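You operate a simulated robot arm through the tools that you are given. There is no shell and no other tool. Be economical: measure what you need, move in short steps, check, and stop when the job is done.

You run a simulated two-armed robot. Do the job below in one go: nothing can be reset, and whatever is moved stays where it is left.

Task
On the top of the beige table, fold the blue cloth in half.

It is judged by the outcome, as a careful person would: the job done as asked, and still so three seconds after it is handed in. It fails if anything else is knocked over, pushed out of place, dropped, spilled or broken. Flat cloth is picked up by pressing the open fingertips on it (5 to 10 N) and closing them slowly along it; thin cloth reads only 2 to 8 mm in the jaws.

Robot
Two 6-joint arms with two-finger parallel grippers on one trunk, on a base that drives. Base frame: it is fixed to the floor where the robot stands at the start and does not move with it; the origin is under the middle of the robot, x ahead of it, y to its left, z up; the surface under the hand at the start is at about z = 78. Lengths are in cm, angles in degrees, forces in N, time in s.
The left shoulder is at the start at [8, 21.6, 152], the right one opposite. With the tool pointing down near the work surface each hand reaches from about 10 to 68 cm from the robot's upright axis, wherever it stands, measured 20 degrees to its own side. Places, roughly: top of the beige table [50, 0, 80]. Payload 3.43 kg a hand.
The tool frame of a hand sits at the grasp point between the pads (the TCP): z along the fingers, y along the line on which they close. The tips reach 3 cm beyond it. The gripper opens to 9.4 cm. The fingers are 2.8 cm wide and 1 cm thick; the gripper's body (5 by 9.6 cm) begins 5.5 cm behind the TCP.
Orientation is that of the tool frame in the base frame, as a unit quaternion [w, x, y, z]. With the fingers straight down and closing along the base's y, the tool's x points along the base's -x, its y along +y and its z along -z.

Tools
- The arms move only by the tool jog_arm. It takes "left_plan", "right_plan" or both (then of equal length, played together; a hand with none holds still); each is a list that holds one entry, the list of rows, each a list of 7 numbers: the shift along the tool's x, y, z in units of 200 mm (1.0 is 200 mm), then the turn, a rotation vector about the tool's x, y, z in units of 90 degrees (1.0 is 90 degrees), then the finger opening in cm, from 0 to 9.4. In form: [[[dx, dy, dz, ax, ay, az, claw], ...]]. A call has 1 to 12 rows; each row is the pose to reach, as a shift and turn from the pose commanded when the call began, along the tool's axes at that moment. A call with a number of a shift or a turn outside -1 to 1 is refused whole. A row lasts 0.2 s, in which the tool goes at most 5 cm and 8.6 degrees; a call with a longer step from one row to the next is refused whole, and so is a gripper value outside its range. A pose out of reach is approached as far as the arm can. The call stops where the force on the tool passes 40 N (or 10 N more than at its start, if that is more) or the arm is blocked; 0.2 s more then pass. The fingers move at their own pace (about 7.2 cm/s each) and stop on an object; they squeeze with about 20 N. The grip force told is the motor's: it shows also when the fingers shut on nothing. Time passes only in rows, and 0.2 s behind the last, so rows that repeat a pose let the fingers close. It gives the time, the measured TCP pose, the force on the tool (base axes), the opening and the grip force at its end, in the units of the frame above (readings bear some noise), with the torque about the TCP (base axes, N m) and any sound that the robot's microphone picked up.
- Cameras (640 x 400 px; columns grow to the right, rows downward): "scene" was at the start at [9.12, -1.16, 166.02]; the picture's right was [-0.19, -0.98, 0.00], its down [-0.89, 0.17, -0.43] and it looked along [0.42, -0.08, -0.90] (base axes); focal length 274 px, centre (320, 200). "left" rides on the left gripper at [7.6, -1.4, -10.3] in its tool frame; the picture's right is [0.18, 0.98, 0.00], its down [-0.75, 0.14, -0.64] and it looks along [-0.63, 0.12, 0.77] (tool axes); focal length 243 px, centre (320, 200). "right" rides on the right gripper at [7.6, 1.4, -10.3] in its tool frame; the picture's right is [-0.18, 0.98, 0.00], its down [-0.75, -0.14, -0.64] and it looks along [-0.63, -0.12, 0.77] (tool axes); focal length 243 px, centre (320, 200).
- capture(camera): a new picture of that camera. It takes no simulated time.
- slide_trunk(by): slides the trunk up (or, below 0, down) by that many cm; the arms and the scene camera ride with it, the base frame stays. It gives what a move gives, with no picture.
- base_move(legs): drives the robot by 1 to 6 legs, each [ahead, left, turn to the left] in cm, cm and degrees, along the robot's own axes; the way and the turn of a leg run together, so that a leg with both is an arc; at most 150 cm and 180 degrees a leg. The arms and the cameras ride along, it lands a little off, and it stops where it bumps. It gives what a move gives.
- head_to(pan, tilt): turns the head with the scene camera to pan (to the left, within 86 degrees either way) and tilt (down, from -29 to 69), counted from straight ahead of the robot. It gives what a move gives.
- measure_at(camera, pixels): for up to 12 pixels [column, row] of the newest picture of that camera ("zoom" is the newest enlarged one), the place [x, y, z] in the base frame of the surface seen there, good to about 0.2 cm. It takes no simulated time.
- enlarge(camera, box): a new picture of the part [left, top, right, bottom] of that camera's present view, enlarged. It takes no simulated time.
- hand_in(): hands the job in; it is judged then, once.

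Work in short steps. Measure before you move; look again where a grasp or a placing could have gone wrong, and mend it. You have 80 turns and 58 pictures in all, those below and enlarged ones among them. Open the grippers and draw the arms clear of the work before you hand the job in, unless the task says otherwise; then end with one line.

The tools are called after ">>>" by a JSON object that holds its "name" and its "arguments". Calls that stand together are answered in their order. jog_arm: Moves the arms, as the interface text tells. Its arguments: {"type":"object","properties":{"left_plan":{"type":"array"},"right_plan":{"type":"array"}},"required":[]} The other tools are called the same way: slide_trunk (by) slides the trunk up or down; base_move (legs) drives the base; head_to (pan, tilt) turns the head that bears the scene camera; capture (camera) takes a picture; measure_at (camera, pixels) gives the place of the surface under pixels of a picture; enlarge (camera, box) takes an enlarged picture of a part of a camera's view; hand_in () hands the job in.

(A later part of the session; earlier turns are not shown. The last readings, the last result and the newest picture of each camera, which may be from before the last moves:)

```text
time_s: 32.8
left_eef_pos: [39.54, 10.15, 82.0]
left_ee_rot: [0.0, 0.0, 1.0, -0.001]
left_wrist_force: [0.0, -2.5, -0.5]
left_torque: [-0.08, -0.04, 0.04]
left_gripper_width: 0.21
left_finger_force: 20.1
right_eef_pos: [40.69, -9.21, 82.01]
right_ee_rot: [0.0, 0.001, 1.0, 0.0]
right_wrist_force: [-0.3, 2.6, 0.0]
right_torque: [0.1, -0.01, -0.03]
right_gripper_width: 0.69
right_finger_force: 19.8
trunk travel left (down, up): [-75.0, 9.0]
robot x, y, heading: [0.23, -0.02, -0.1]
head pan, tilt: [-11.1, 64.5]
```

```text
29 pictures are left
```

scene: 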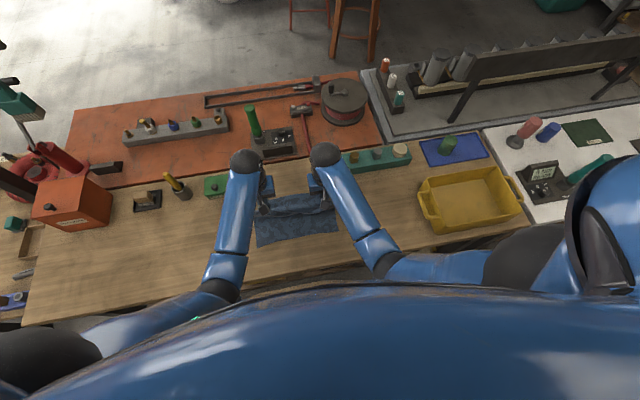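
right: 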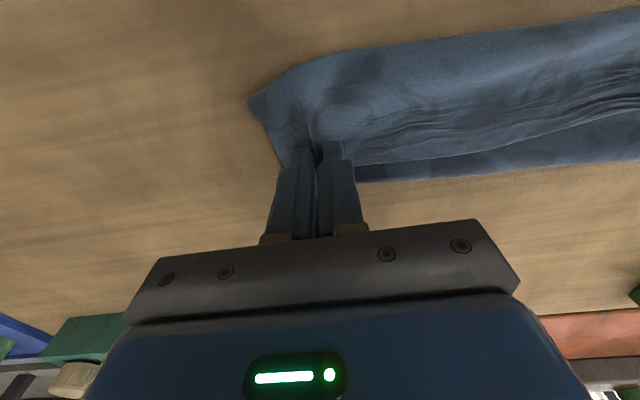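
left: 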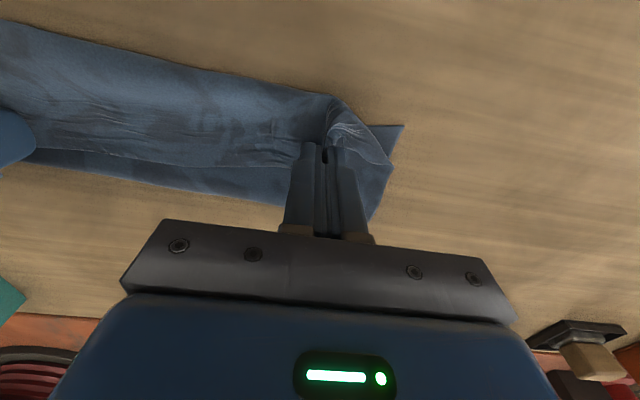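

Still several layers. I release the right hand and withdraw it, then use the left hand alone to lift the flap and carry its edge back to the far side, unfolding the cloth.

>>> {"name": "jog_arm", "arguments": {"right_plan": [[[0, 0, 0, 0, 0, 0, 1.5], [0, 0, 0, 0, 0, 0, 3], [0, 0, -0.05, 0, 0, 0, 3], [0, 0, -0.2, 0, 0, 0, 3], [0, -0.1, -0.4, 0, 0, 0, 3], [0, -0.3, -0.5, 0, 0, 0, 3], [0, -0.5, -0.5, 0, 0, 0, 3]]]}}

>>> {"name": "jog_arm", "arguments": {"left_plan": [[[0, 0, -0.06, 0, 0, 0, 0], [0, 0, -0.14, 0, 0, 0, 0], [0, -0.02, -0.24, 0, 0, 0, 0], [0, -0.04, -0.36, 0, 0, 0, 0], [0, -0.07, -0.48, 0, 0, 0, 0], [-0.05, -0.1, -0.6, 0, 0, 0, 0], [-0.1, -0.12, -0.7, 0, 0, 0, 0], [-0.1, -0.12, -0.7, 0, 0, 0, 0], [-0.1, -0.12, -0.7, 0, 0, 0, 0]]]}}

>>> {"name": "enlarge", "arguments": {"camera": "scene", "box": [220, 150, 380, 250]}}

>>> {"name": "capture", "arguments": {"camera": "left"}}

>>> {"name": "capture", "arguments": {"camera": "right"}}

```text
time_s: 34.4
left_eef_pos: [39.51, 10.3, 82.08]
left_ee_rot: [0.0, 0.001, 1.0, 0.0]
left_wrist_force: [0.6, 0.1, -0.1]
left_torque: [0.04, 0.02, 0.0]
left_gripper_width: 0.21
left_finger_force: 20.2
right_eef_pos: [40.59, -19.49, 92.3]
right_ee_rot: [0.0, 0.0, 1.0, 0.0]
right_wrist_force: [0.7, 0.2, 0.5]
right_torque: [-0.03, -0.02, 0.0]
right_gripper_width: 3.0
right_finger_force: 0.1
trunk travel left (down, up): [-75.0, 9.0]
robot x, y, heading: [-0.04, -0.27, 0.0]
head pan, tilt: [-11.1, 64.5]
```

```text
time_s: 36.4
left_eef_pos: [41.71, 7.82, 95.68]
left_ee_rot: [0.001, 0.0, 1.0, 0.0]
left_wrist_force: [0.1, 0.2, -0.7]
left_torque: [0.0, 0.03, 0.0]
left_gripper_width: 0.18
left_finger_force: 19.6
left hand out of reach, approached as far as the arm can: row 7, 8, 9
right_eef_pos: [40.62, -19.37, 92.29]
right_ee_rot: [0.0, -0.001, 1.0, 0.0]
right_wrist_force: [-0.5, 0.5, 0.3]
right_torque: [-0.02, 0.0, -0.03]
right_gripper_width: 2.99
right_finger_force: 0.0
trunk travel left (down, up): [-75.0, 9.0]
robot x, y, heading: [0.09, 0.06, -0.1]
head pan, tilt: [-11.1, 64.5]
```

```text
4.00 times, centred on (300, 200) of scene
```

zoom: 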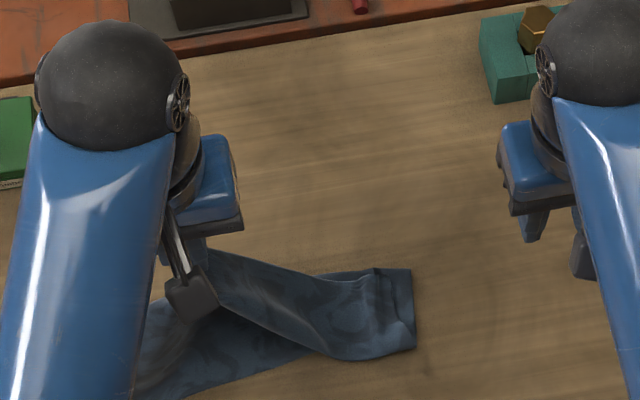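

```text
27 pictures are left
```

left: 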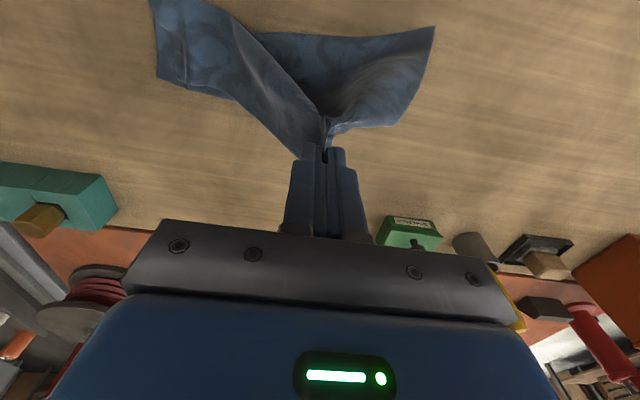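

```text
26 pictures are left
```

right: 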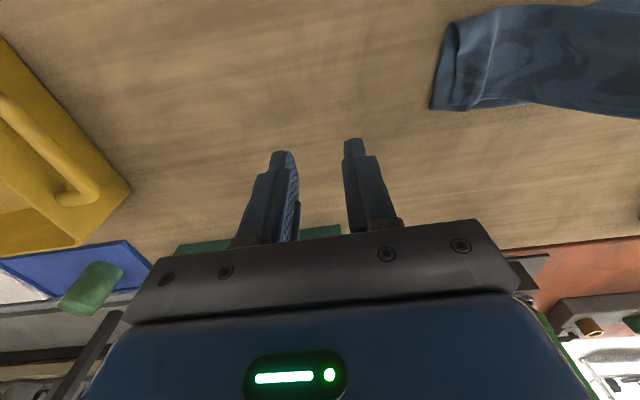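

The flap lifts cleanly. I carry the left grip far and lower it to lay the cloth out toward (57, 7).

>>> {"name": "jog_arm", "arguments": {"left_plan": [[[-0.07, 0, 0.02, 0, 0, 0, 0], [-0.14, 0, 0.05, 0, 0, 0, 0], [-0.21, 0, 0.08, 0, 0, 0, 0], [-0.28, 0, 0.12, 0, 0, 0, 0], [-0.35, 0, 0.17, 0, 0, 0, 0], [-0.42, 0, 0.22, 0, 0, 0, 0], [-0.49, 0, 0.28, 0, 0, 0, 0], [-0.56, 0, 0.34, 0, 0, 0, 0], [-0.63, 0, 0.41, 0, 0, 0, 0], [-0.7, 0, 0.48, 0, 0, 0, 0], [-0.74, 0, 0.55, 0, 0, 0, 0], [-0.76, 0, 0.62, 0, 0, 0, 0]]]}}

>>> {"name": "enlarge", "arguments": {"camera": "scene", "box": [220, 150, 380, 250]}}

>>> {"name": "capture", "arguments": {"camera": "right"}}

```text
time_s: 39.0
left_eef_pos: [56.53, 7.76, 83.17]
left_ee_rot: [0.0, 0.0, 1.0, 0.0]
left_wrist_force: [0.5, 0.0, 0.4]
left_torque: [0.01, -0.01, 0.01]
left_gripper_width: 0.24
left_finger_force: 20.1
right_eef_pos: [40.47, -19.34, 92.26]
right_ee_rot: [0.0, 0.0, 1.0, 0.0]
right_wrist_force: [0.0, 0.1, -0.7]
right_torque: [-0.02, 0.0, 0.01]
right_gripper_width: 2.99
right_finger_force: 0.0
trunk travel left (down, up): [-75.0, 9.0]
robot x, y, heading: [0.04, 0.18, 0.0]
head pan, tilt: [-11.1, 64.5]
```

```text
4.00 times, centred on (300, 200) of scene
```

zoom: 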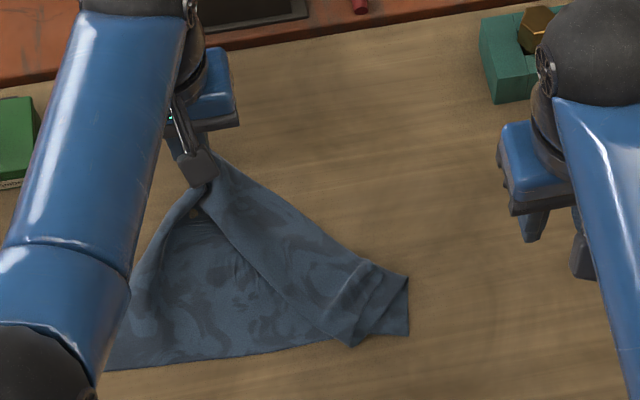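

```text
24 pictures are left
```

right: 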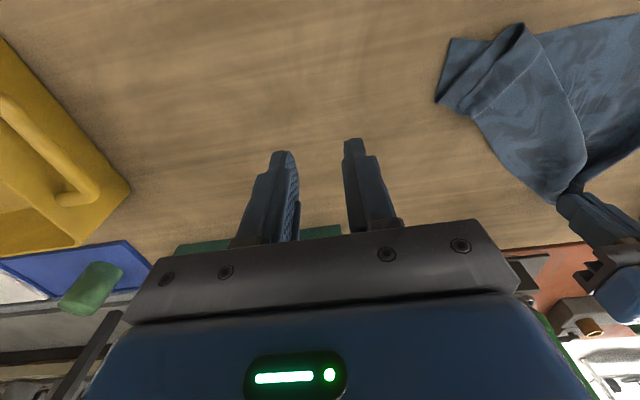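

The left side is unfolded; the right corner is still tucked around zoom (370,300). I look at it closely.

>>> {"name": "enlarge", "arguments": {"camera": "scene", "box": [288, 205, 336, 235]}}

>>> {"name": "measure_at", "arguments": {"camera": "right", "pixels": [[452, 42], [437, 98], [467, 113], [516, 30], [500, 60], [540, 50], [570, 110], [475, 85], [490, 75], [550, 195], [520, 45], [500, 100]]}}

```text
13.33 times, centred on (312, 220) of scene
```

zoom: 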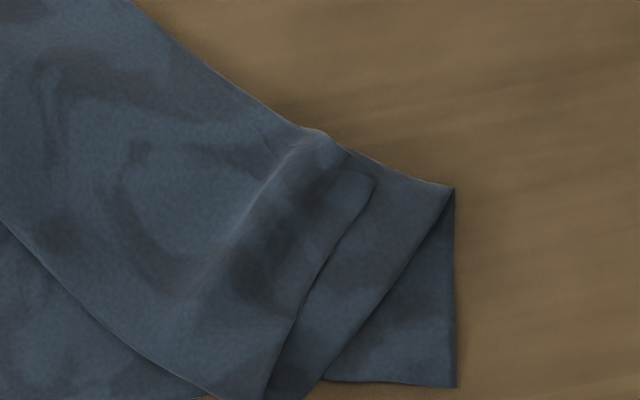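

```text
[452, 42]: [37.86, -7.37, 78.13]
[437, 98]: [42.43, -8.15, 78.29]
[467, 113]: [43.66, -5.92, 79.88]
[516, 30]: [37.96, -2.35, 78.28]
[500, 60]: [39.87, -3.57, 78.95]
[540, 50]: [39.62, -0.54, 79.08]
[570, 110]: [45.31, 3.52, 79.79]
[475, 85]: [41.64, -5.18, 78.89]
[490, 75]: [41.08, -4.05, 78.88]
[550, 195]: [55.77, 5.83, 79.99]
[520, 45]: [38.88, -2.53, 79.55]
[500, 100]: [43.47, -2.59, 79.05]
```

I measure the standing ridge and flap corner in this zoom to try gripping only the top layer.

>>> {"name": "measure_at", "arguments": {"camera": "zoom", "pixels": [[318, 135], [295, 150], [270, 180], [240, 215], [215, 250], [365, 180], [340, 175], [330, 220], [350, 240], [400, 200], [440, 300], [180, 200]]}}

```text
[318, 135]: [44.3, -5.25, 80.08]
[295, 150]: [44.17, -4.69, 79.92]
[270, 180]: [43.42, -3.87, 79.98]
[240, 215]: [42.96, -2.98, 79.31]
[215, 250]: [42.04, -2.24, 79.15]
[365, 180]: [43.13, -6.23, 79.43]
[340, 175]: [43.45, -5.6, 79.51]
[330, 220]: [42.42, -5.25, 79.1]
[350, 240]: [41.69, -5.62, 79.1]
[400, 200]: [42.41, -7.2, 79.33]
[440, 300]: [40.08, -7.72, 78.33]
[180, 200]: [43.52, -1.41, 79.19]
```

The ridge runs from (44.3, -5.3, 80.1) to (43, -3, 79.3). I turn the right gripper 57° so that it closes across the ridge and bring it above.

>>> {"name": "jog_arm", "arguments": {"right_plan": [[[-0.02, 0.1, 0, 0, 0, 0.09, 2.6], [-0.04, 0.2, 0, 0, 0, 0.18, 2.6], [-0.06, 0.3, 0, 0, 0, 0.27, 2.6], [-0.09, 0.4, 0, 0, 0, 0.36, 2.6], [-0.12, 0.5, 0, 0, 0, 0.45, 2.6], [-0.15, 0.6, 0.05, 0, 0, 0.54, 2.6], [-0.175, 0.7, 0.15, 0, 0, 0.633, 2.6], [-0.175, 0.7325, 0.3, 0, 0, 0.633, 2.6], [-0.175, 0.7325, 0.413, 0, 0, 0.633, 2.6], [-0.175, 0.7325, 0.413, 0, 0, 0.633, 2.6]]]}}

>>> {"name": "capture", "arguments": {"camera": "right"}}

```text
time_s: 41.2
left_eef_pos: [56.56, 7.7, 83.1]
left_ee_rot: [0.0, 0.0, 1.0, 0.001]
left_wrist_force: [-0.6, 0.2, 0.0]
left_torque: [0.02, -0.02, -0.04]
left_gripper_width: 0.18
left_finger_force: 19.8
right_eef_pos: [44.57, -4.57, 83.75]
right_ee_rot: [-0.001, 0.477, 0.879, 0.0]
right_wrist_force: [-0.6, -0.4, 0.8]
right_torque: [0.04, 0.03, -0.01]
right_gripper_width: 2.58
right_finger_force: 0.1
trunk travel left (down, up): [-75.0, 9.0]
robot x, y, heading: [-0.06, -0.13, 0.1]
head pan, tilt: [-11.1, 64.5]
```

```text
22 pictures are left
```

right: 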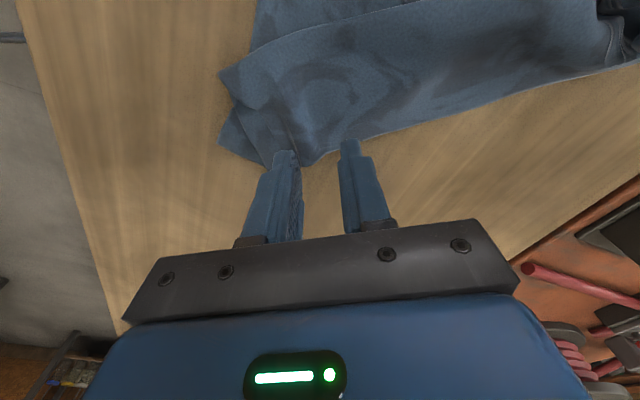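

The flap tip ridge at (310,155) lies between the fingers. I lower to tip height ≈ 79.2 and close gently.

>>> {"name": "jog_arm", "arguments": {"right_plan": [[[0, -0.01, 0.03, 0, 0, 0, 2.6], [0, -0.015, 0.06, 0, 0, 0, 2.6], [0, -0.015, 0.078, 0, 0, 0, 2.6], [0, -0.015, 0.078, 0, 0, 0, 2.0], [0, -0.015, 0.078, 0, 0, 0, 1.4], [0, -0.015, 0.078, 0, 0, 0, 0.8], [0, -0.015, 0.078, 0, 0, 0, 0.2], [0, -0.015, 0.078, 0, 0, 0, 0], [0, -0.015, 0.078, 0, 0, 0, 0]]]}}

>>> {"name": "capture", "arguments": {"camera": "right"}}

```text
time_s: 43.2
left_eef_pos: [56.6, 7.82, 83.15]
left_ee_rot: [0.0, 0.0, 1.0, 0.0]
left_wrist_force: [0.2, -0.4, 0.4]
left_torque: [0.01, 0.0, 0.03]
left_gripper_width: 0.22
left_finger_force: 19.5
right_eef_pos: [44.03, -4.63, 82.19]
right_ee_rot: [0.0, 0.477, 0.879, 0.001]
right_wrist_force: [-0.4, -0.5, 0.0]
right_torque: [0.0, 0.03, 0.01]
right_gripper_width: 0.2
right_finger_force: 19.9
trunk travel left (down, up): [-75.0, 9.0]
robot x, y, heading: [-0.04, 0.14, 0.1]
head pan, tilt: [-11.1, 64.5]
```

```text
21 pictures are left
```

right: 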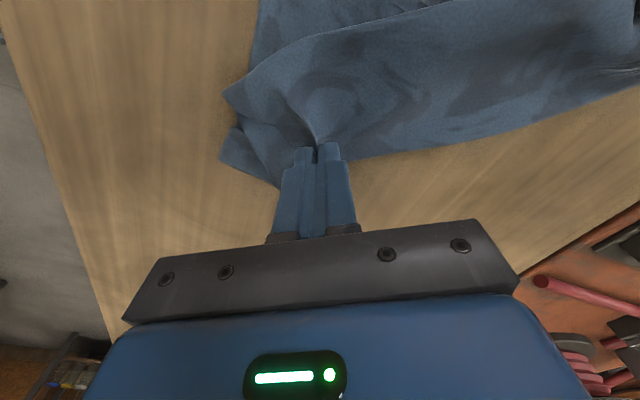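

Good: 0.2 cm, top layer only. I lift the right grip 10 cm, carry it far-right while turning back, and lower it partly.

>>> {"name": "jog_arm", "arguments": {"right_plan": [[[0, 0, -0.08, 0, 0, 0, 0], [0, 0, -0.18, 0, 0, 0, 0], [0, 0, -0.28, 0, 0, 0, 0], [0, 0, -0.38, 0, 0, 0, 0], [0, 0, -0.48, 0, 0, 0, 0], [-0.076, 0.053, -0.5, 0, 0, -0.09, 0], [-0.152, 0.106, -0.5, 0, 0, -0.18, 0], [-0.228, 0.159, -0.48, 0, 0, -0.27, 0], [-0.305, 0.212, -0.45, 0, 0, -0.36, 0], [-0.381, 0.265, -0.4, 0, 0, -0.45, 0], [-0.457, 0.318, -0.33, 0, 0, -0.54, 0], [-0.533, 0.371, -0.25, 0, 0, -0.633, 0]]]}}

>>> {"name": "enlarge", "arguments": {"camera": "scene", "box": [220, 150, 380, 250]}}

>>> {"name": "capture", "arguments": {"camera": "right"}}

```text
time_s: 45.8
left_eef_pos: [56.51, 7.76, 83.19]
left_ee_rot: [-0.001, 0.0, 1.0, 0.0]
left_wrist_force: [0.3, 0.6, 0.3]
left_torque: [0.01, -0.03, 0.04]
left_gripper_width: 0.21
left_finger_force: 20.2
right_eef_pos: [56.18, -9.62, 87.31]
right_ee_rot: [0.0, 0.0, 1.0, 0.0]
right_wrist_force: [0.3, 0.1, 0.0]
right_torque: [0.01, -0.01, -0.03]
right_gripper_width: 0.22
right_finger_force: 19.4
trunk travel left (down, up): [-75.0, 9.0]
robot x, y, heading: [0.39, -0.06, -0.1]
head pan, tilt: [-11.1, 64.5]
```

```text
4.00 times, centred on (300, 200) of scene
```

zoom: 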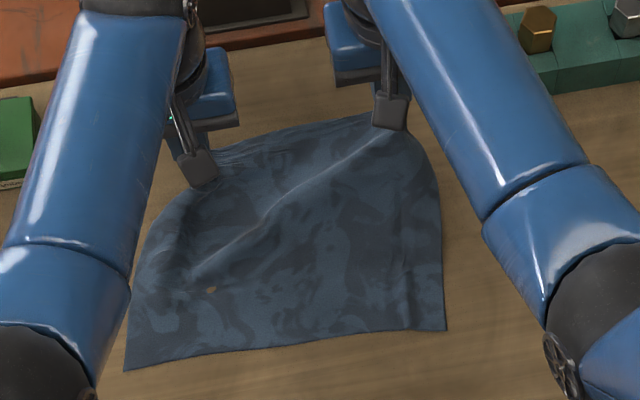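

```text
19 pictures are left
```

right: 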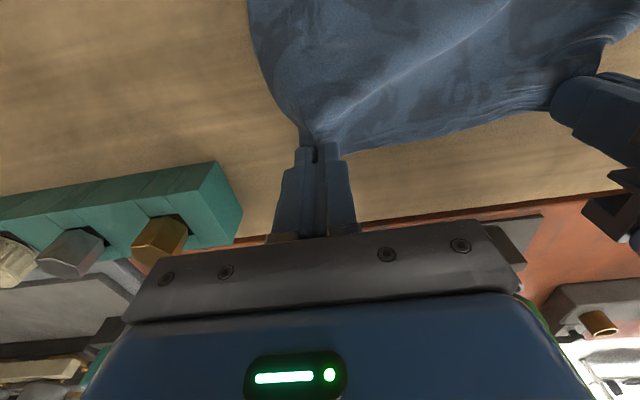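

Unfolded and both far corners held. I measure the near edge before refolding.

>>> {"name": "measure_at", "arguments": {"camera": "zoom", "pixels": [[127, 366], [443, 328], [290, 346], [200, 354], [370, 332]]}}

```text
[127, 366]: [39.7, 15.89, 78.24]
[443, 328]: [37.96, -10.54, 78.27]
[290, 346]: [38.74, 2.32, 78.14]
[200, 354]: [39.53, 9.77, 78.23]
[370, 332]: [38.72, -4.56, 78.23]
```

The cloth is flat again, near corners at (39.7, 15.9) and (38, -10.6), so the fold line should run near x ≈ 49.5. This time I keep the cloth taut: I raise both grips above the fold line at about full half-length height, tilting the tips slightly to the far side.

>>> {"name": "jog_arm", "arguments": {"left_plan": [[[0.01, 0.01, -0.07, 0, 0, 0, 0], [0.03, 0.02, -0.14, 0, 0, 0, 0], [0.06, 0.03, -0.21, 0, 0, 0, 0], [0.11, 0.045, -0.27, 0, -0.03, 0, 0], [0.17, 0.055, -0.31, 0, -0.07, 0, 0], [0.23, 0.07, -0.335, 0, -0.12, 0, 0], [0.28, 0.08, -0.35, 0, -0.16, 0, 0], [0.325, 0.09, -0.355, 0, -0.2, 0, 0], [0.325, 0.09, -0.355, 0, -0.2, 0, 0]]], "right_plan": [[[0.01, 0.01, -0.02, 0, 0, 0, 0], [0.04, 0.02, -0.04, 0, 0, 0, 0], [0.08, 0.03, -0.07, 0, 0, 0, 0], [0.14, 0.04, -0.1, 0, -0.03, 0, 0], [0.2, 0.05, -0.12, 0, -0.07, 0, 0], [0.26, 0.065, -0.135, 0, -0.12, 0, 0], [0.315, 0.075, -0.145, 0, -0.16, 0, 0], [0.365, 0.085, -0.15, 0, -0.2, 0, 0], [0.365, 0.085, -0.15, 0, -0.2, 0, 0]]]}}

>>> {"name": "enlarge", "arguments": {"camera": "scene", "box": [220, 160, 380, 260]}}

>>> {"name": "capture", "arguments": {"camera": "right"}}

```text
time_s: 47.8
left_eef_pos: [50.1, 9.53, 90.26]
left_ee_rot: [0.156, 0.0, 0.988, 0.0]
left_wrist_force: [0.2, 0.3, 1.0]
left_torque: [0.01, 0.02, -0.03]
left_gripper_width: 0.23
left_finger_force: 20.7
right_eef_pos: [48.58, -7.78, 90.12]
right_ee_rot: [0.157, 0.0, 0.988, 0.0]
right_wrist_force: [0.2, -0.7, 0.6]
right_torque: [-0.02, -0.01, -0.03]
right_gripper_width: 0.2
right_finger_force: 20.3
trunk travel left (down, up): [-75.0, 9.0]
robot x, y, heading: [-0.2, 0.03, -0.0]
head pan, tilt: [-11.1, 64.5]
```

```text
4.00 times, centred on (300, 210) of scene
```

zoom: 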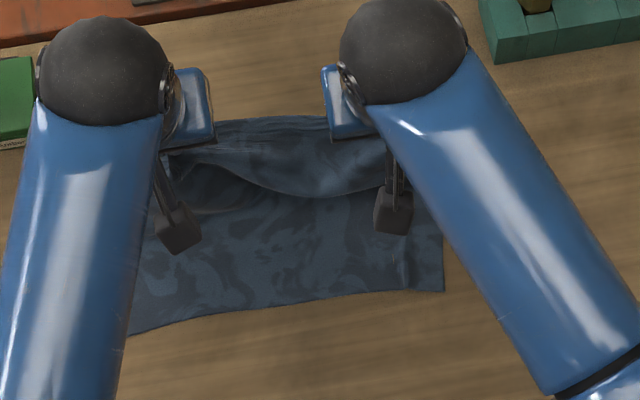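

```text
17 pictures are left
```

right: 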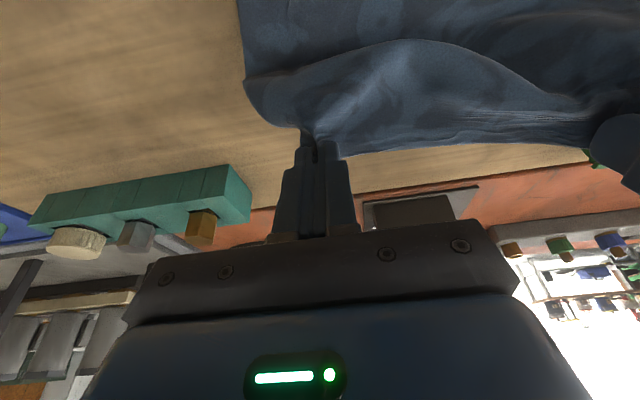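

There is slack bulging nearward between the hands. I spread the hands by 0.7 cm each, raise them 2 cm and tilt further.

>>> {"name": "jog_arm", "arguments": {"left_plan": [[[-0.01, 0.01, -0.03, 0, -0.06, 0, 0], [-0.02, 0.02, -0.06, 0, -0.12, 0, 0], [-0.031, 0.03, -0.095, 0, -0.18, 0, 0], [-0.031, 0.035, -0.095, 0, -0.24, 0, 0], [-0.031, 0.035, -0.095, 0, -0.24, 0, 0]]], "right_plan": [[[-0.01, -0.01, -0.03, 0, -0.06, 0, 0], [-0.02, -0.02, -0.06, 0, -0.12, 0, 0], [-0.031, -0.03, -0.095, 0, -0.18, 0, 0], [-0.031, -0.035, -0.095, 0, -0.24, 0, 0], [-0.031, -0.035, -0.095, 0, -0.24, 0, 0]]]}}

>>> {"name": "enlarge", "arguments": {"camera": "scene", "box": [220, 160, 380, 260]}}

```text
time_s: 49.0
left_eef_pos: [50.16, 10.3, 92.3]
left_ee_rot: [0.34, 0.0, 0.94, 0.001]
left_wrist_force: [0.9, -0.1, -0.4]
left_torque: [0.0, 0.05, 0.02]
left_gripper_width: 0.2
left_finger_force: 19.8
right_eef_pos: [48.71, -8.53, 92.21]
right_ee_rot: [0.34, 0.0, 0.94, 0.0]
right_wrist_force: [0.0, 0.7, -0.5]
right_torque: [0.05, -0.03, -0.01]
right_gripper_width: 0.18
right_finger_force: 20.1
trunk travel left (down, up): [-75.0, 9.0]
robot x, y, heading: [-0.33, -0.02, -0.3]
head pan, tilt: [-11.1, 64.5]
```

```text
4.00 times, centred on (300, 210) of scene
```

zoom: 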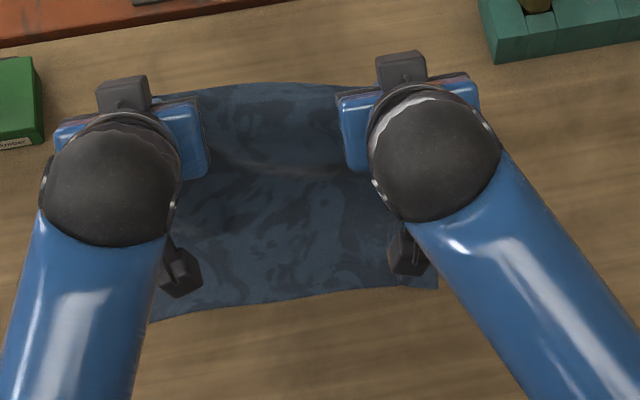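

The cloth now hangs taut over the fold line with the tips tilted 40°. I swing both grips down the near side, tips ending 5 cm above the table about 8 cm past the fold, tilt 55°.

>>> {"name": "jog_arm", "arguments": {"left_plan": [[[0.05, 0.005, -0.031, 0, -0.02, 0, 0], [0.1, 0.01, -0.062, 0, -0.04, 0, 0], [0.15, 0.015, -0.093, 0, -0.06, 0, 0], [0.232, 0.02, -0.11, 0, -0.08, 0, 0], [0.313, 0.027, -0.123, 0, -0.1, 0, 0], [0.395, 0.033, -0.127, 0, -0.12, 0, 0], [0.485, 0.04, -0.115, 0, -0.14, 0, 0], [0.57, 0.045, -0.095, 0, -0.155, 0, 0], [0.654, 0.05, -0.067, 0, -0.17, 0, 0], [0.654, 0.05, -0.067, 0, -0.17, 0, 0]]], "right_plan": [[[0.05, 0.01, -0.031, 0, -0.02, 0, 0], [0.1, 0.02, -0.062, 0, -0.04, 0, 0], [0.15, 0.03, -0.093, 0, -0.06, 0, 0], [0.232, 0.04, -0.11, 0, -0.08, 0, 0], [0.313, 0.05, -0.123, 0, -0.1, 0, 0], [0.395, 0.06, -0.127, 0, -0.12, 0, 0], [0.485, 0.07, -0.115, 0, -0.14, 0, 0], [0.57, 0.08, -0.095, 0, -0.155, 0, 0], [0.645, 0.09, -0.067, 0, -0.17, 0, 0], [0.645, 0.09, -0.067, 0, -0.17, 0, 0]]]}}

>>> {"name": "enlarge", "arguments": {"camera": "scene", "box": [220, 160, 380, 260]}}

>>> {"name": "capture", "arguments": {"camera": "right"}}

```text
time_s: 51.2
left_eef_pos: [39.33, 11.24, 85.0]
left_ee_rot: [0.461, 0.0, 0.887, 0.0]
left_wrist_force: [1.0, 0.6, -0.2]
left_torque: [-0.01, -0.02, 0.04]
left_gripper_width: 0.19
left_finger_force: 20.3
right_eef_pos: [37.89, -6.84, 84.88]
right_ee_rot: [0.461, 0.0, 0.887, 0.0]
right_wrist_force: [-0.3, -1.5, 0.3]
right_torque: [0.03, 0.03, -0.04]
right_gripper_width: 0.2
right_finger_force: 20.1
trunk travel left (down, up): [-75.0, 9.0]
robot x, y, heading: [-0.06, 0.12, 0.1]
head pan, tilt: [-11.1, 64.5]
```

```text
4.00 times, centred on (300, 210) of scene
```

zoom: 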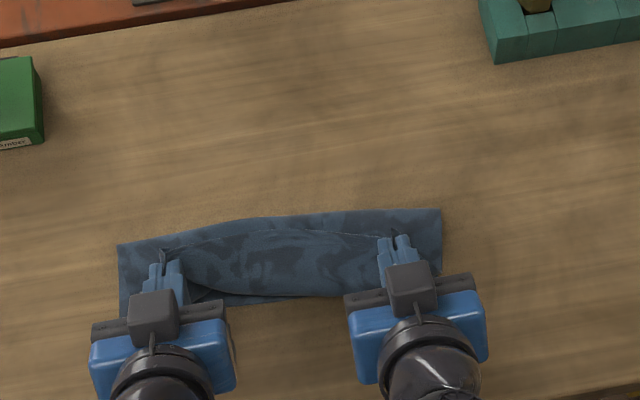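

```text
14 pictures are left
```

right: 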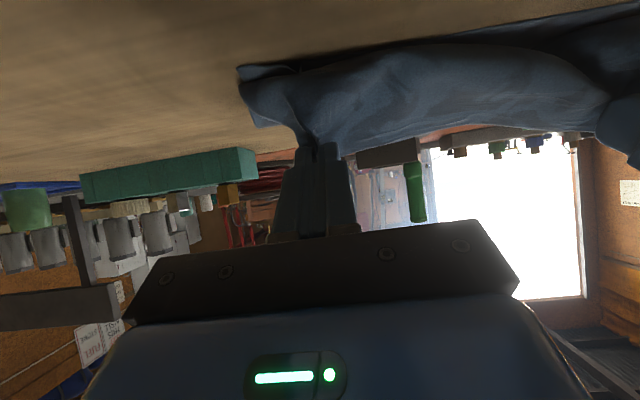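

I measure where the far crease and the bulge lie now.

>>> {"name": "measure_at", "arguments": {"camera": "zoom", "pixels": [[122, 246], [437, 212], [280, 218], [280, 229], [280, 260], [280, 292], [280, 300], [240, 303], [165, 255], [393, 235], [437, 270], [124, 300]]}}

>>> {"name": "capture", "arguments": {"camera": "left"}}

```text
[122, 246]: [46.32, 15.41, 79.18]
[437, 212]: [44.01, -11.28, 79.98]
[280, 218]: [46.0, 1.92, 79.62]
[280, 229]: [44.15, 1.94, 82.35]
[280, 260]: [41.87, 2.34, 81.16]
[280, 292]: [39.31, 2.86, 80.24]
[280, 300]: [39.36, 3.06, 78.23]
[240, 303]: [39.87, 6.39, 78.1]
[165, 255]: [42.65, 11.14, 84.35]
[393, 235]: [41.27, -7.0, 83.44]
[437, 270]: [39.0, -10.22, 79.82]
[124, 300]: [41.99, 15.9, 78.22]
```

```text
13 pictures are left
```

left: 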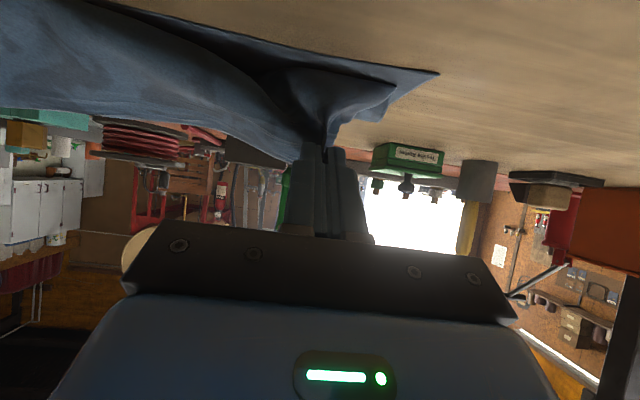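

The crease has crept to x ≈ 45 because a high grip lets the cloth drape. I will lay the cloth back out to the far side and then refold low and taut, so that the crease rolls along at half speed.

>>> {"name": "jog_arm", "arguments": {"left_plan": [[[-0.14, -0.005, -0.01, 0, 0.02, 0, 0], [-0.291, -0.01, -0.021, 0, 0.05, 0, 0], [-0.37, -0.02, 0.065, 0, 0.08, 0, 0], [-0.45, -0.03, 0.15, 0, 0.11, 0, 0], [-0.533, -0.04, 0.237, 0, 0.14, 0, 0], [-0.525, -0.045, 0.36, 0, 0.18, 0, 0], [-0.5, -0.05, 0.49, 0, 0.21, 0, 0], [-0.465, -0.06, 0.615, 0, 0.25, 0, 0], [-0.426, -0.07, 0.739, 0, 0.278, 0, 0], [-0.426, -0.07, 0.739, 0, 0.278, 0, 0]]], "right_plan": [[[-0.14, -0.005, -0.01, 0, 0.02, 0, 0], [-0.291, -0.015, -0.021, 0, 0.05, 0, 0], [-0.37, -0.025, 0.065, 0, 0.08, 0, 0], [-0.45, -0.035, 0.15, 0, 0.11, 0, 0], [-0.533, -0.05, 0.237, 0, 0.14, 0, 0], [-0.525, -0.06, 0.36, 0, 0.18, 0, 0], [-0.5, -0.07, 0.49, 0, 0.21, 0, 0], [-0.465, -0.08, 0.615, 0, 0.25, 0, 0], [-0.426, -0.09, 0.739, 0, 0.278, 0, 0], [-0.426, -0.09, 0.739, 0, 0.278, 0, 0]]]}}

>>> {"name": "enlarge", "arguments": {"camera": "scene", "box": [220, 160, 380, 260]}}

```text
time_s: 53.4
left_eef_pos: [56.48, 9.85, 83.48]
left_ee_rot: [0.259, 0.0, 0.966, -0.001]
left_wrist_force: [0.1, -0.1, 0.0]
left_torque: [-0.02, 0.0, -0.01]
left_gripper_width: 0.2
left_finger_force: 20.3
right_eef_pos: [54.81, -8.35, 83.91]
right_ee_rot: [0.258, 0.0, 0.966, 0.0]
right_wrist_force: [-0.2, -0.1, 0.3]
right_torque: [-0.01, -0.03, -0.02]
right_gripper_width: 0.19
right_finger_force: 19.1
trunk travel left (down, up): [-75.0, 9.0]
robot x, y, heading: [-0.05, -0.29, 0.1]
head pan, tilt: [-11.1, 64.5]
```

```text
4.00 times, centred on (300, 210) of scene
```

zoom: 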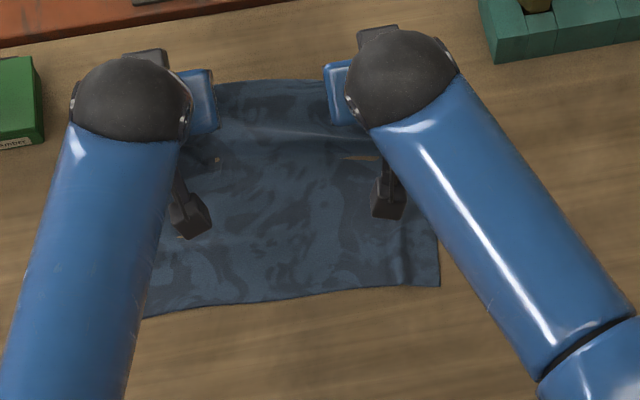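

The cloth is flat again. I now do one continuous fold: apex only 8 cm above x ≈ 51, then down and nearward in step with the cloth's length, ending with the tips 1.8 cm above the near edge.

>>> {"name": "jog_arm", "arguments": {"left_plan": [[[-0.011, 0.01, -0.095, 0, -0.03, 0, 0], [-0.0226, 0.02, -0.189, 0, -0.05, 0, 0], [0.048, 0.022, -0.3165, 0, -0.08, 0, 0], [0.1706, 0.025, -0.4045, 0, -0.111, 0, 0], [0.279, 0.033, -0.45, 0, -0.14, 0, 0], [0.387, 0.04, -0.489, 0, -0.167, 0, 0], [0.495, 0.05, -0.487, 0, -0.185, 0, 0], [0.603, 0.058, -0.475, 0, -0.2, 0, 0], [0.703, 0.068, -0.458, 0, -0.211, 0, 0], [0.8025, 0.075, -0.44, 0, -0.222, 0, 0], [0.884, 0.08, -0.418, 0, -0.222, 0, 0], [0.884, 0.08, -0.418, 0, -0.222, 0, 0]]], "right_plan": [[[-0.011, -0.005, -0.09, 0, -0.03, 0, 0], [-0.03, -0.01, -0.18, 0, -0.05, 0, 0], [0.026, -0.008, -0.304, 0, -0.08, 0, 0], [0.149, -0.005, -0.392, 0, -0.111, 0, 0], [0.257, 0.003, -0.438, 0, -0.14, 0, 0], [0.365, 0.012, -0.477, 0, -0.167, 0, 0], [0.473, 0.022, -0.475, 0, -0.185, 0, 0], [0.581, 0.032, -0.463, 0, -0.2, 0, 0], [0.681, 0.042, -0.446, 0, -0.211, 0, 0], [0.781, 0.05, -0.428, 0, -0.222, 0, 0], [0.862, 0.055, -0.406, 0, -0.222, 0, 0], [0.862, 0.055, -0.406, 0, -0.222, 0, 0]]]}}

>>> {"name": "enlarge", "arguments": {"camera": "scene", "box": [220, 160, 380, 260]}}

```text
time_s: 56.0
left_eef_pos: [36.73, 11.48, 81.76]
left_ee_rot: [0.422, 0.0, 0.907, 0.001]
left_wrist_force: [0.5, -0.6, -0.4]
left_torque: [-0.01, 0.03, 0.0]
left_gripper_width: 0.2
left_finger_force: 20.0
right_eef_pos: [35.98, -7.51, 81.9]
right_ee_rot: [0.422, 0.0, 0.907, 0.0]
right_wrist_force: [0.1, 0.3, -1.7]
right_torque: [0.03, 0.0, -0.02]
right_gripper_width: 0.2
right_finger_force: 20.3
trunk travel left (down, up): [-75.0, 9.0]
robot x, y, heading: [0.1, 0.01, -0.1]
head pan, tilt: [-11.1, 64.5]
```

```text
4.00 times, centred on (300, 210) of scene
```

zoom: 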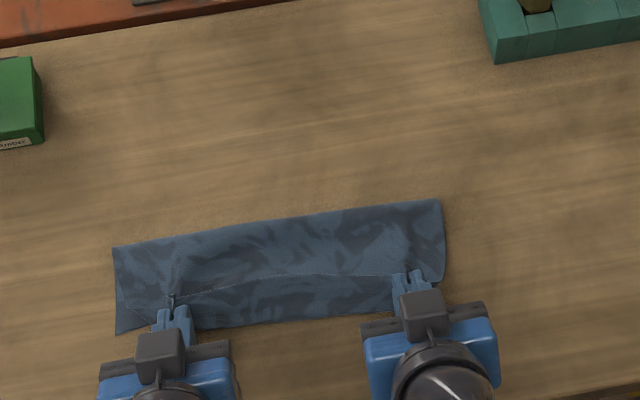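

Much better. I measure the crease, the free edge and the near boundary.

>>> {"name": "measure_at", "arguments": {"camera": "zoom", "pixels": [[118, 250], [280, 222], [438, 204], [280, 271], [280, 282], [280, 300], [280, 319], [225, 325], [370, 308], [119, 330], [440, 275], [340, 290]]}}

>>> {"name": "enlarge", "arguments": {"camera": "scene", "box": [246, 206, 334, 246]}}

```text
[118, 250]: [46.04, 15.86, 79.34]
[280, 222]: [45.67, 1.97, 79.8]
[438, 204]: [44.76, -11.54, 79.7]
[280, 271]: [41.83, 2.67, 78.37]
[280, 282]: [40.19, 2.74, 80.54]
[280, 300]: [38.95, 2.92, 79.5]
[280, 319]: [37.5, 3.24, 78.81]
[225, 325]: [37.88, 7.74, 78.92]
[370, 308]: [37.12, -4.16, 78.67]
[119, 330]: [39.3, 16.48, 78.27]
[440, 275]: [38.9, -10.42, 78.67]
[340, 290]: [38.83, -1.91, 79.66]
```

```text
7.27 times, centred on (290, 226) of scene
```

zoom: 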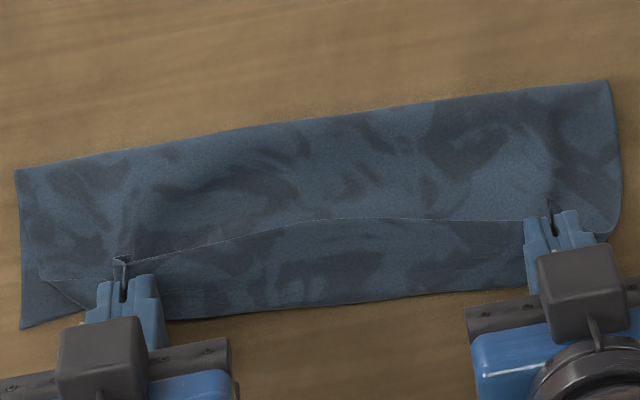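

The held grips force a loop that curls the edge back, because the cloth is clamped with its inside pointing nearward. I will lay it flat again and re-pinch with the hands leaning the other way, so the turn of the wrists through the fold removes the loop.

>>> {"name": "jog_arm", "arguments": {"left_plan": [[[-0.128, -0.005, -0.042, 0, 0.055, 0, 0], [-0.256, -0.01, -0.084, 0, 0.11, 0, 0], [-0.37, -0.02, -0.027, 0, 0.165, 0, 0], [-0.483, -0.03, 0.03, 0, 0.22, 0, 0], [-0.596, -0.035, 0.0875, 0, 0.28, 0, 0], [-0.67, -0.04, 0.254, 0, 0.335, 0, 0], [-0.744, -0.05, 0.42, 0, 0.39, 0, 0], [-0.748, -0.055, 0.58, 0, 0.445, 0, 0], [-0.752, -0.06, 0.74, 0, 0.5, 0, 0], [-0.714, -0.065, 0.85, 0, 0.555, 0, 0], [-0.714, -0.065, 0.85, 0, 0.555, 0, 0]]], "right_plan": [[[-0.128, -0.005, -0.042, 0, 0.055, 0, 0], [-0.256, -0.01, -0.084, 0, 0.11, 0, 0], [-0.37, -0.015, -0.027, 0, 0.165, 0, 0], [-0.483, -0.02, 0.03, 0, 0.22, 0, 0], [-0.596, -0.025, 0.0875, 0, 0.28, 0, 0], [-0.67, -0.03, 0.254, 0, 0.335, 0, 0], [-0.744, -0.033, 0.42, 0, 0.39, 0, 0], [-0.748, -0.036, 0.57, 0, 0.445, 0, 0], [-0.745, -0.04, 0.72, 0, 0.5, 0, 0], [-0.698, -0.04, 0.831, 0, 0.555, 0, 0], [-0.698, -0.04, 0.831, 0, 0.555, 0, 0]]]}}

```text
time_s: 58.4
left_eef_pos: [59.1, 10.44, 81.73]
left_ee_rot: [-0.001, 0.0, 1.0, 0.0]
left_wrist_force: [-1.2, 0.4, 0.2]
left_torque: [0.02, 0.01, 0.0]
left_gripper_width: 0.2
left_finger_force: 19.9
right_eef_pos: [57.59, -8.27, 82.13]
right_ee_rot: [-0.001, 0.0, 1.0, 0.0]
right_wrist_force: [0.1, 0.0, 1.0]
right_torque: [0.02, 0.0, 0.01]
right_gripper_width: 0.17
right_finger_force: 19.9
trunk travel left (down, up): [-75.0, 9.0]
robot x, y, heading: [0.09, 0.19, 0.0]
head pan, tilt: [-11.1, 64.5]
```

Flat and gripped, tips just above the table. I open, lean both hands 35° (bodies to the far side) about their tips astride the standing ridges, and close again.

>>> {"name": "jog_arm", "arguments": {"left_plan": [[[0, 0, 0, 0, 0, 0, 1.2], [0, 0, 0, 0, 0, 0, 2.4], [-0.02, 0, -0.005, 0, 0.09, 0, 2.4], [-0.04, 0, -0.006, 0, 0.18, 0, 2.4], [-0.062, 0, -0.006, 0, 0.27, 0, 2.4], [-0.08, 0, -0.005, 0, 0.35, 0, 2.4], [-0.086, 0, -0.003, 0, 0.39, 0, 2.4], [-0.086, 0, -0.003, 0, 0.39, 0, 1.8], [-0.086, 0, -0.003, 0, 0.39, 0, 1.2], [-0.086, 0, -0.003, 0, 0.39, 0, 0.6], [-0.086, 0, -0.003, 0, 0.39, 0, 0], [-0.086, 0, -0.003, 0, 0.39, 0, 0]]], "right_plan": [[[0, 0, 0, 0, 0, 0, 1.2], [0, 0, 0, 0, 0, 0, 2.4], [-0.02, 0, 0, 0, 0.09, 0, 2.4], [-0.04, 0, 0.003, 0, 0.18, 0, 2.4], [-0.062, 0, 0.006, 0, 0.27, 0, 2.4], [-0.08, 0, 0.009, 0, 0.35, 0, 2.4], [-0.086, 0, 0.012, 0, 0.39, 0, 2.4], [-0.086, 0, 0.012, 0, 0.39, 0, 1.8], [-0.086, 0, 0.012, 0, 0.39, 0, 1.2], [-0.086, 0, 0.012, 0, 0.39, 0, 0.6], [-0.086, 0, 0.012, 0, 0.39, 0, 0], [-0.086, 0, 0.012, 0, 0.39, 0, 0]]]}}

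>>> {"name": "capture", "arguments": {"camera": "right"}}

```text
time_s: 61.0
left_eef_pos: [52.6, 11.68, 87.67]
left_ee_rot: [-0.302, 0.0, 0.953, 0.0]
left_wrist_force: [0.6, 0.7, 0.4]
left_torque: [-0.01, 0.0, 0.0]
left_gripper_width: 0.01
left_finger_force: 19.9
left hand out of reach, approached as far as the arm can: row 4, 5, 6, 7, 8, 9, 10, 11, 12
right_eef_pos: [51.65, -10.16, 86.69]
right_ee_rot: [-0.302, 0.0, 0.953, 0.0]
right_wrist_force: [0.4, 0.0, -0.6]
right_torque: [0.0, -0.04, 0.02]
right_gripper_width: 0.0
right_finger_force: 19.9
right hand out of reach, approached as far as the arm can: row 4, 5, 6, 7, 8, 9, 10, 11, 12
trunk travel left (down, up): [-75.0, 9.0]
robot x, y, heading: [0.19, -0.08, -0.2]
head pan, tilt: [-11.1, 64.5]
```

```text
9 pictures are left
```

right: 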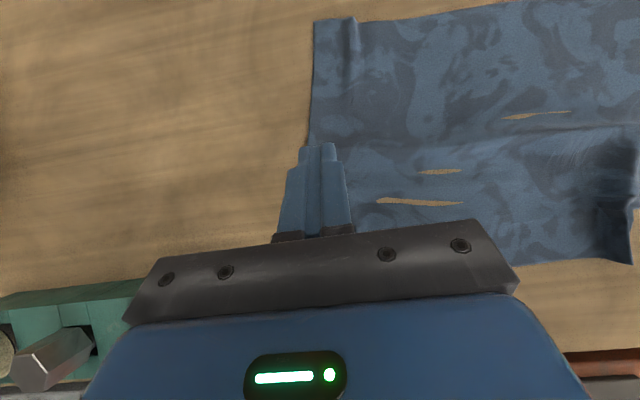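

The lean is out of reach at that distance, so the hands hover free and the cloth lies flat and loose. Lowering the trunk will lengthen the reach; first I raise both hands well clear.

>>> {"name": "jog_arm", "arguments": {"left_plan": [[[0.175, 0, -0.06, 0, 0, 0, 2.4], [0.35, 0, -0.12, 0, 0, 0, 2.4], [0.525, 0, -0.18, 0, 0, 0, 2.4], [0.7, 0, -0.24, 0, 0, 0, 2.4], [0.873, 0, -0.304, 0, 0, 0, 2.4], [0.873, 0, -0.304, 0, 0, 0, 2.4]]], "right_plan": [[[0.175, 0, -0.06, 0, 0, 0, 2.4], [0.35, 0, -0.12, 0, 0, 0, 2.4], [0.525, 0, -0.18, 0, 0, 0, 2.4], [0.7, 0, -0.24, 0, 0, 0, 2.4], [0.873, 0, -0.304, 0, 0, 0, 2.4], [0.873, 0, -0.304, 0, 0, 0, 2.4]]]}}

>>> {"name": "slide_trunk", "arguments": {"by": -8}}

```text
time_s: 62.4
left_eef_pos: [52.22, 8.06, 91.77]
left_ee_rot: [-0.302, 0.001, 0.953, 0.0]
left_wrist_force: [-0.3, -0.6, 0.4]
left_torque: [-0.01, 0.01, 0.03]
left_gripper_width: 2.39
left_finger_force: 0.1
left hand out of reach, approached as far as the arm can: row 1, 2, 3, 4, 5, 6
right_eef_pos: [51.66, -7.75, 91.29]
right_ee_rot: [-0.304, 0.0, 0.953, -0.001]
right_wrist_force: [-0.6, -0.5, 0.2]
right_torque: [-0.01, -0.01, 0.01]
right_gripper_width: 2.4
right_finger_force: 0.1
right hand out of reach, approached as far as the arm can: row 1, 2, 3, 4, 5, 6
trunk travel left (down, up): [-75.0, 9.0]
robot x, y, heading: [-0.04, -0.18, -0.0]
head pan, tilt: [-11.1, 64.5]
```

```text
time_s: 63.6
left_eef_pos: [52.18, 8.0, 83.63]
left_ee_rot: [-0.303, 0.0, 0.953, 0.0]
left_wrist_force: [0.6, 0.1, 0.2]
left_torque: [0.01, -0.01, -0.01]
left_gripper_width: 2.4
left_finger_force: 0.0
right_eef_pos: [51.53, -7.62, 83.37]
right_ee_rot: [-0.302, 0.001, 0.953, 0.0]
right_wrist_force: [-0.1, -0.2, 0.0]
right_torque: [-0.02, 0.02, 0.02]
right_gripper_width: 2.4
right_finger_force: 0.1
trunk travel left (down, up): [-67.0, 17.0]
robot x, y, heading: [-0.02, -0.01, 0.2]
head pan, tilt: [-11.1, 64.5]
```

The limit is the shoulder-to-wrist distance. I command the hands 8 cm up now that the trunk is lower and see where they settle.

>>> {"name": "jog_arm", "arguments": {"left_plan": [[[0.03, 0, -0.05, 0, 0, 0, 2.4], [0.06, 0, -0.1, 0, 0, 0, 2.4], [0.09, 0, -0.15, 0, 0, 0, 2.4], [0.12, 0, -0.2, 0, 0, 0, 2.4], [0.12, 0, -0.2, 0, 0, 0, 2.4]]], "right_plan": [[[0.03, 0, -0.05, 0, 0, 0, 2.4], [0.06, 0, -0.1, 0, 0, 0, 2.4], [0.09, 0, -0.15, 0, 0, 0, 2.4], [0.12, 0, -0.2, 0, 0, 0, 2.4], [0.12, 0, -0.2, 0, 0, 0, 2.4]]]}}

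```text
time_s: 64.8
left_eef_pos: [54.36, 7.24, 86.53]
left_ee_rot: [-0.302, 0.0, 0.953, 0.0]
left_wrist_force: [0.0, -0.4, 0.5]
left_torque: [0.01, -0.01, -0.01]
left_gripper_width: 2.39
left_finger_force: 0.1
left hand out of reach, approached as far as the arm can: row 1, 2, 3, 4, 5
right_eef_pos: [54.23, -7.12, 86.38]
right_ee_rot: [-0.302, 0.0, 0.953, 0.0]
right_wrist_force: [0.5, 0.0, 0.1]
right_torque: [0.0, 0.0, -0.01]
right_gripper_width: 2.42
right_finger_force: 0.0
right hand out of reach, approached as far as the arm can: row 1, 2, 3, 4, 5
trunk travel left (down, up): [-67.0, 17.0]
robot x, y, heading: [0.3, -0.24, 0.1]
head pan, tilt: [-11.1, 64.5]
```

The lean limit is in the wrist, so that approach is dropped. I restore the trunk, set the hands upright again and look at the flat cloth.

>>> {"name": "slide_trunk", "arguments": {"by": 8}}

>>> {"name": "jog_arm", "arguments": {"left_plan": [[[0, 0, 0, 0, -0.08, 0, 2.4], [0, 0, 0, 0, -0.16, 0, 2.4], [0, 0, 0, 0, -0.24, 0, 2.4], [0, 0, 0, 0, -0.32, 0, 2.4], [0, 0, 0, 0, -0.39, 0, 2.4], [0, 0, 0, 0, -0.39, 0, 2.4]]], "right_plan": [[[0, 0, 0, 0, -0.08, 0, 2.4], [0, 0, 0, 0, -0.16, 0, 2.4], [0, 0, 0, 0, -0.24, 0, 2.4], [0, 0, 0, 0, -0.32, 0, 2.4], [0, 0, 0, 0, -0.39, 0, 2.4], [0, 0, 0, 0, -0.39, 0, 2.4]]]}}

```text
time_s: 65.9
left_eef_pos: [54.3, 7.33, 94.66]
left_ee_rot: [-0.303, 0.0, 0.953, 0.001]
left_wrist_force: [0.4, -0.3, 0.6]
left_torque: [0.02, -0.03, -0.01]
left_gripper_width: 2.42
left_finger_force: 0.0
right_eef_pos: [54.2, -7.06, 94.34]
right_ee_rot: [-0.302, 0.0, 0.953, 0.0]
right_wrist_force: [-0.2, 0.2, 1.2]
right_torque: [0.0, -0.03, -0.03]
right_gripper_width: 2.37
right_finger_force: 0.1
trunk travel left (down, up): [-75.0, 9.0]
robot x, y, heading: [0.04, 0.04, 0.1]
head pan, tilt: [-11.1, 64.5]
```

```text
time_s: 67.3
left_eef_pos: [54.43, 7.27, 94.5]
left_ee_rot: [-0.001, 0.0, 1.0, 0.0]
left_wrist_force: [1.1, -0.6, -0.3]
left_torque: [-0.04, 0.02, -0.03]
left_gripper_width: 2.39
left_finger_force: 0.0
left hand out of reach, approached as far as the arm can: row 1, 2
right_eef_pos: [54.23, -6.98, 94.26]
right_ee_rot: [-0.001, 0.0, 1.0, 0.001]
right_wrist_force: [-0.3, 0.1, 0.2]
right_torque: [0.01, 0.01, 0.0]
right_gripper_width: 2.39
right_finger_force: 0.0
right hand out of reach, approached as far as the arm can: row 1, 2
trunk travel left (down, up): [-75.0, 9.0]
robot x, y, heading: [-0.14, -0.23, 0.1]
head pan, tilt: [-11.1, 64.5]
```

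Both hands are upright again. I look at the far corners with the wrist cameras.

>>> {"name": "capture", "arguments": {"camera": "left"}}

>>> {"name": "capture", "arguments": {"camera": "right"}}

```text
8 pictures are left
```

left: 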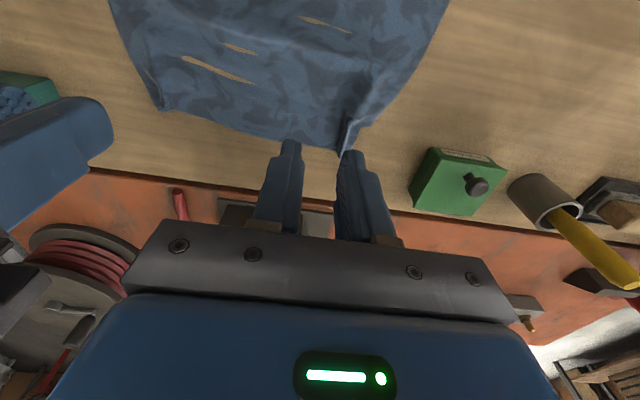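

```text
7 pictures are left
```

right: 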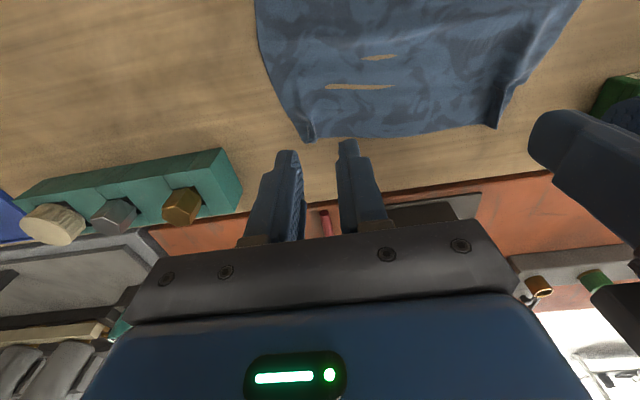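

I measure the ridges at the far edge and the outline.

>>> {"name": "measure_at", "arguments": {"camera": "left", "pixels": [[346, 150], [347, 135], [348, 118], [351, 100], [362, 124], [300, 142], [230, 128], [165, 108], [440, 20], [160, 95]]}}

>>> {"name": "measure_at", "arguments": {"camera": "right", "pixels": [[308, 140], [312, 130], [306, 120], [300, 128], [316, 136], [335, 136], [400, 137], [495, 125], [258, 20], [285, 100], [500, 90], [440, 135]]}}

```text
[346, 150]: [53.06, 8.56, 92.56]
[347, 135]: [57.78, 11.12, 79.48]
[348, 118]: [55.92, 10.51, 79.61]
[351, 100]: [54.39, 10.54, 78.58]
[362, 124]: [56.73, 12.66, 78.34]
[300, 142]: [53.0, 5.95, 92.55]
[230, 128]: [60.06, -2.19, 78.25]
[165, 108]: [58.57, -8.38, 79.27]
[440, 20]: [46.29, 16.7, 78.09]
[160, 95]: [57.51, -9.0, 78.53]
```

```text
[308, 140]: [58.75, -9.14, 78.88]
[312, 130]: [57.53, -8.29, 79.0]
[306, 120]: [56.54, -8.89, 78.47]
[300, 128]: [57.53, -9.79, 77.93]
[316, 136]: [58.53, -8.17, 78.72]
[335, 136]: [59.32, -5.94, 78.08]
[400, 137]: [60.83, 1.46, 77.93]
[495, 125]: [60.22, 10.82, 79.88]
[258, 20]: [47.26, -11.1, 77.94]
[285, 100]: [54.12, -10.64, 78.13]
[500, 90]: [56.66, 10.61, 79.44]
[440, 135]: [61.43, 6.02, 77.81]
```

Left ridge stands at y = 10.7 out to the edge x ≈ 60.3; right ridge at y ≈ -8.5, edge x ≈ 58.9. I pinch both with little overlap at the very edge, so that only about 1.5 cm of cloth is clamped.

>>> {"name": "jog_arm", "arguments": {"left_plan": [[[-0.13, 0.09, 0.1, 0, 0, 0, 2.8], [-0.2685, 0.1715, 0.25, 0, 0, 0, 2.8], [-0.2685, 0.1715, 0.43, 0, 0, 0, 2.8], [-0.2685, 0.1715, 0.56, 0, 0, 0, 2.8], [-0.2685, 0.1715, 0.62, 0, 0, 0, 2.8], [-0.2685, 0.1715, 0.645, 0, 0, 0, 2.8], [-0.2685, 0.1715, 0.645, 0, 0, 0, 2.8]]], "right_plan": [[[-0.1, -0.04, 0.1, 0, 0, 0, 2.8], [-0.2035, -0.076, 0.25, 0, 0, 0, 2.8], [-0.2035, -0.076, 0.43, 0, 0, 0, 2.8], [-0.2035, -0.076, 0.56, 0, 0, 0, 2.8], [-0.2035, -0.076, 0.62, 0, 0, 0, 2.8], [-0.2035, -0.076, 0.65, 0, 0, 0, 2.8], [-0.2035, -0.076, 0.65, 0, 0, 0, 2.8]]]}}

```text
time_s: 68.9
left_eef_pos: [59.7, 10.81, 81.58]
left_ee_rot: [0.0, 0.0, 1.0, -0.001]
left_wrist_force: [-0.1, 0.0, 0.7]
left_torque: [0.02, 0.03, 0.0]
left_gripper_width: 2.8
left_finger_force: 0.0
right_eef_pos: [58.28, -8.59, 81.36]
right_ee_rot: [-0.001, 0.0, 1.0, -0.001]
right_wrist_force: [0.1, 0.0, 0.2]
right_torque: [0.0, 0.02, 0.0]
right_gripper_width: 2.8
right_finger_force: 0.0
trunk travel left (down, up): [-75.0, 9.0]
robot x, y, heading: [0.15, -0.51, 0.0]
head pan, tilt: [-11.1, 64.5]
```

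In place without contact. I close the left on its ridge, and lower the right by 1.5 mm before closing it slowly.

>>> {"name": "jog_arm", "arguments": {"left_plan": [[[0, 0, 0.006, 0, 0, 0, 2.8], [0, 0, 0.006, 0, 0, 0, 2.8], [0, 0, 0.006, 0, 0, 0, 2.4], [0, 0, 0.006, 0, 0, 0, 2.0], [0, 0, 0.006, 0, 0, 0, 1.6], [0, 0, 0.006, 0, 0, 0, 1.2], [0, 0, 0.006, 0, 0, 0, 0.8], [0, 0, 0.006, 0, 0, 0, 0.4], [0, 0, 0.006, 0, 0, 0, 0], [0, 0, 0.006, 0, 0, 0, 0]]], "right_plan": [[[0, 0, 0.005, 0, 0, 0, 2.8], [0, 0, 0.009, 0, 0, 0, 2.8], [0, 0, 0.009, 0, 0, 0, 2.4], [0, 0, 0.009, 0, 0, 0, 2.0], [0, 0, 0.009, 0, 0, 0, 1.6], [0, 0, 0.009, 0, 0, 0, 1.2], [0, 0, 0.009, 0, 0, 0, 0.8], [0, 0, 0.009, 0, 0, 0, 0.4], [0, 0, 0.009, 0, 0, 0, 0], [0, 0, 0.009, 0, 0, 0, 0]]]}}

```text
time_s: 71.1
left_eef_pos: [59.55, 10.8, 81.42]
left_ee_rot: [-0.001, 0.0, 1.0, 0.0]
left_wrist_force: [-0.7, -6.5, -1.1]
left_torque: [-0.18, 0.03, 0.0]
left_gripper_width: 0.17
left_finger_force: 20.2
right_eef_pos: [58.23, -8.46, 81.12]
right_ee_rot: [-0.001, 0.0, 1.0, 0.0]
right_wrist_force: [0.4, 5.5, 2.8]
right_torque: [0.23, 0.02, 0.02]
right_gripper_width: 0.21
right_finger_force: 19.7
trunk travel left (down, up): [-75.0, 9.0]
robot x, y, heading: [-0.2, 0.17, 0.3]
head pan, tilt: [-11.1, 64.5]
```

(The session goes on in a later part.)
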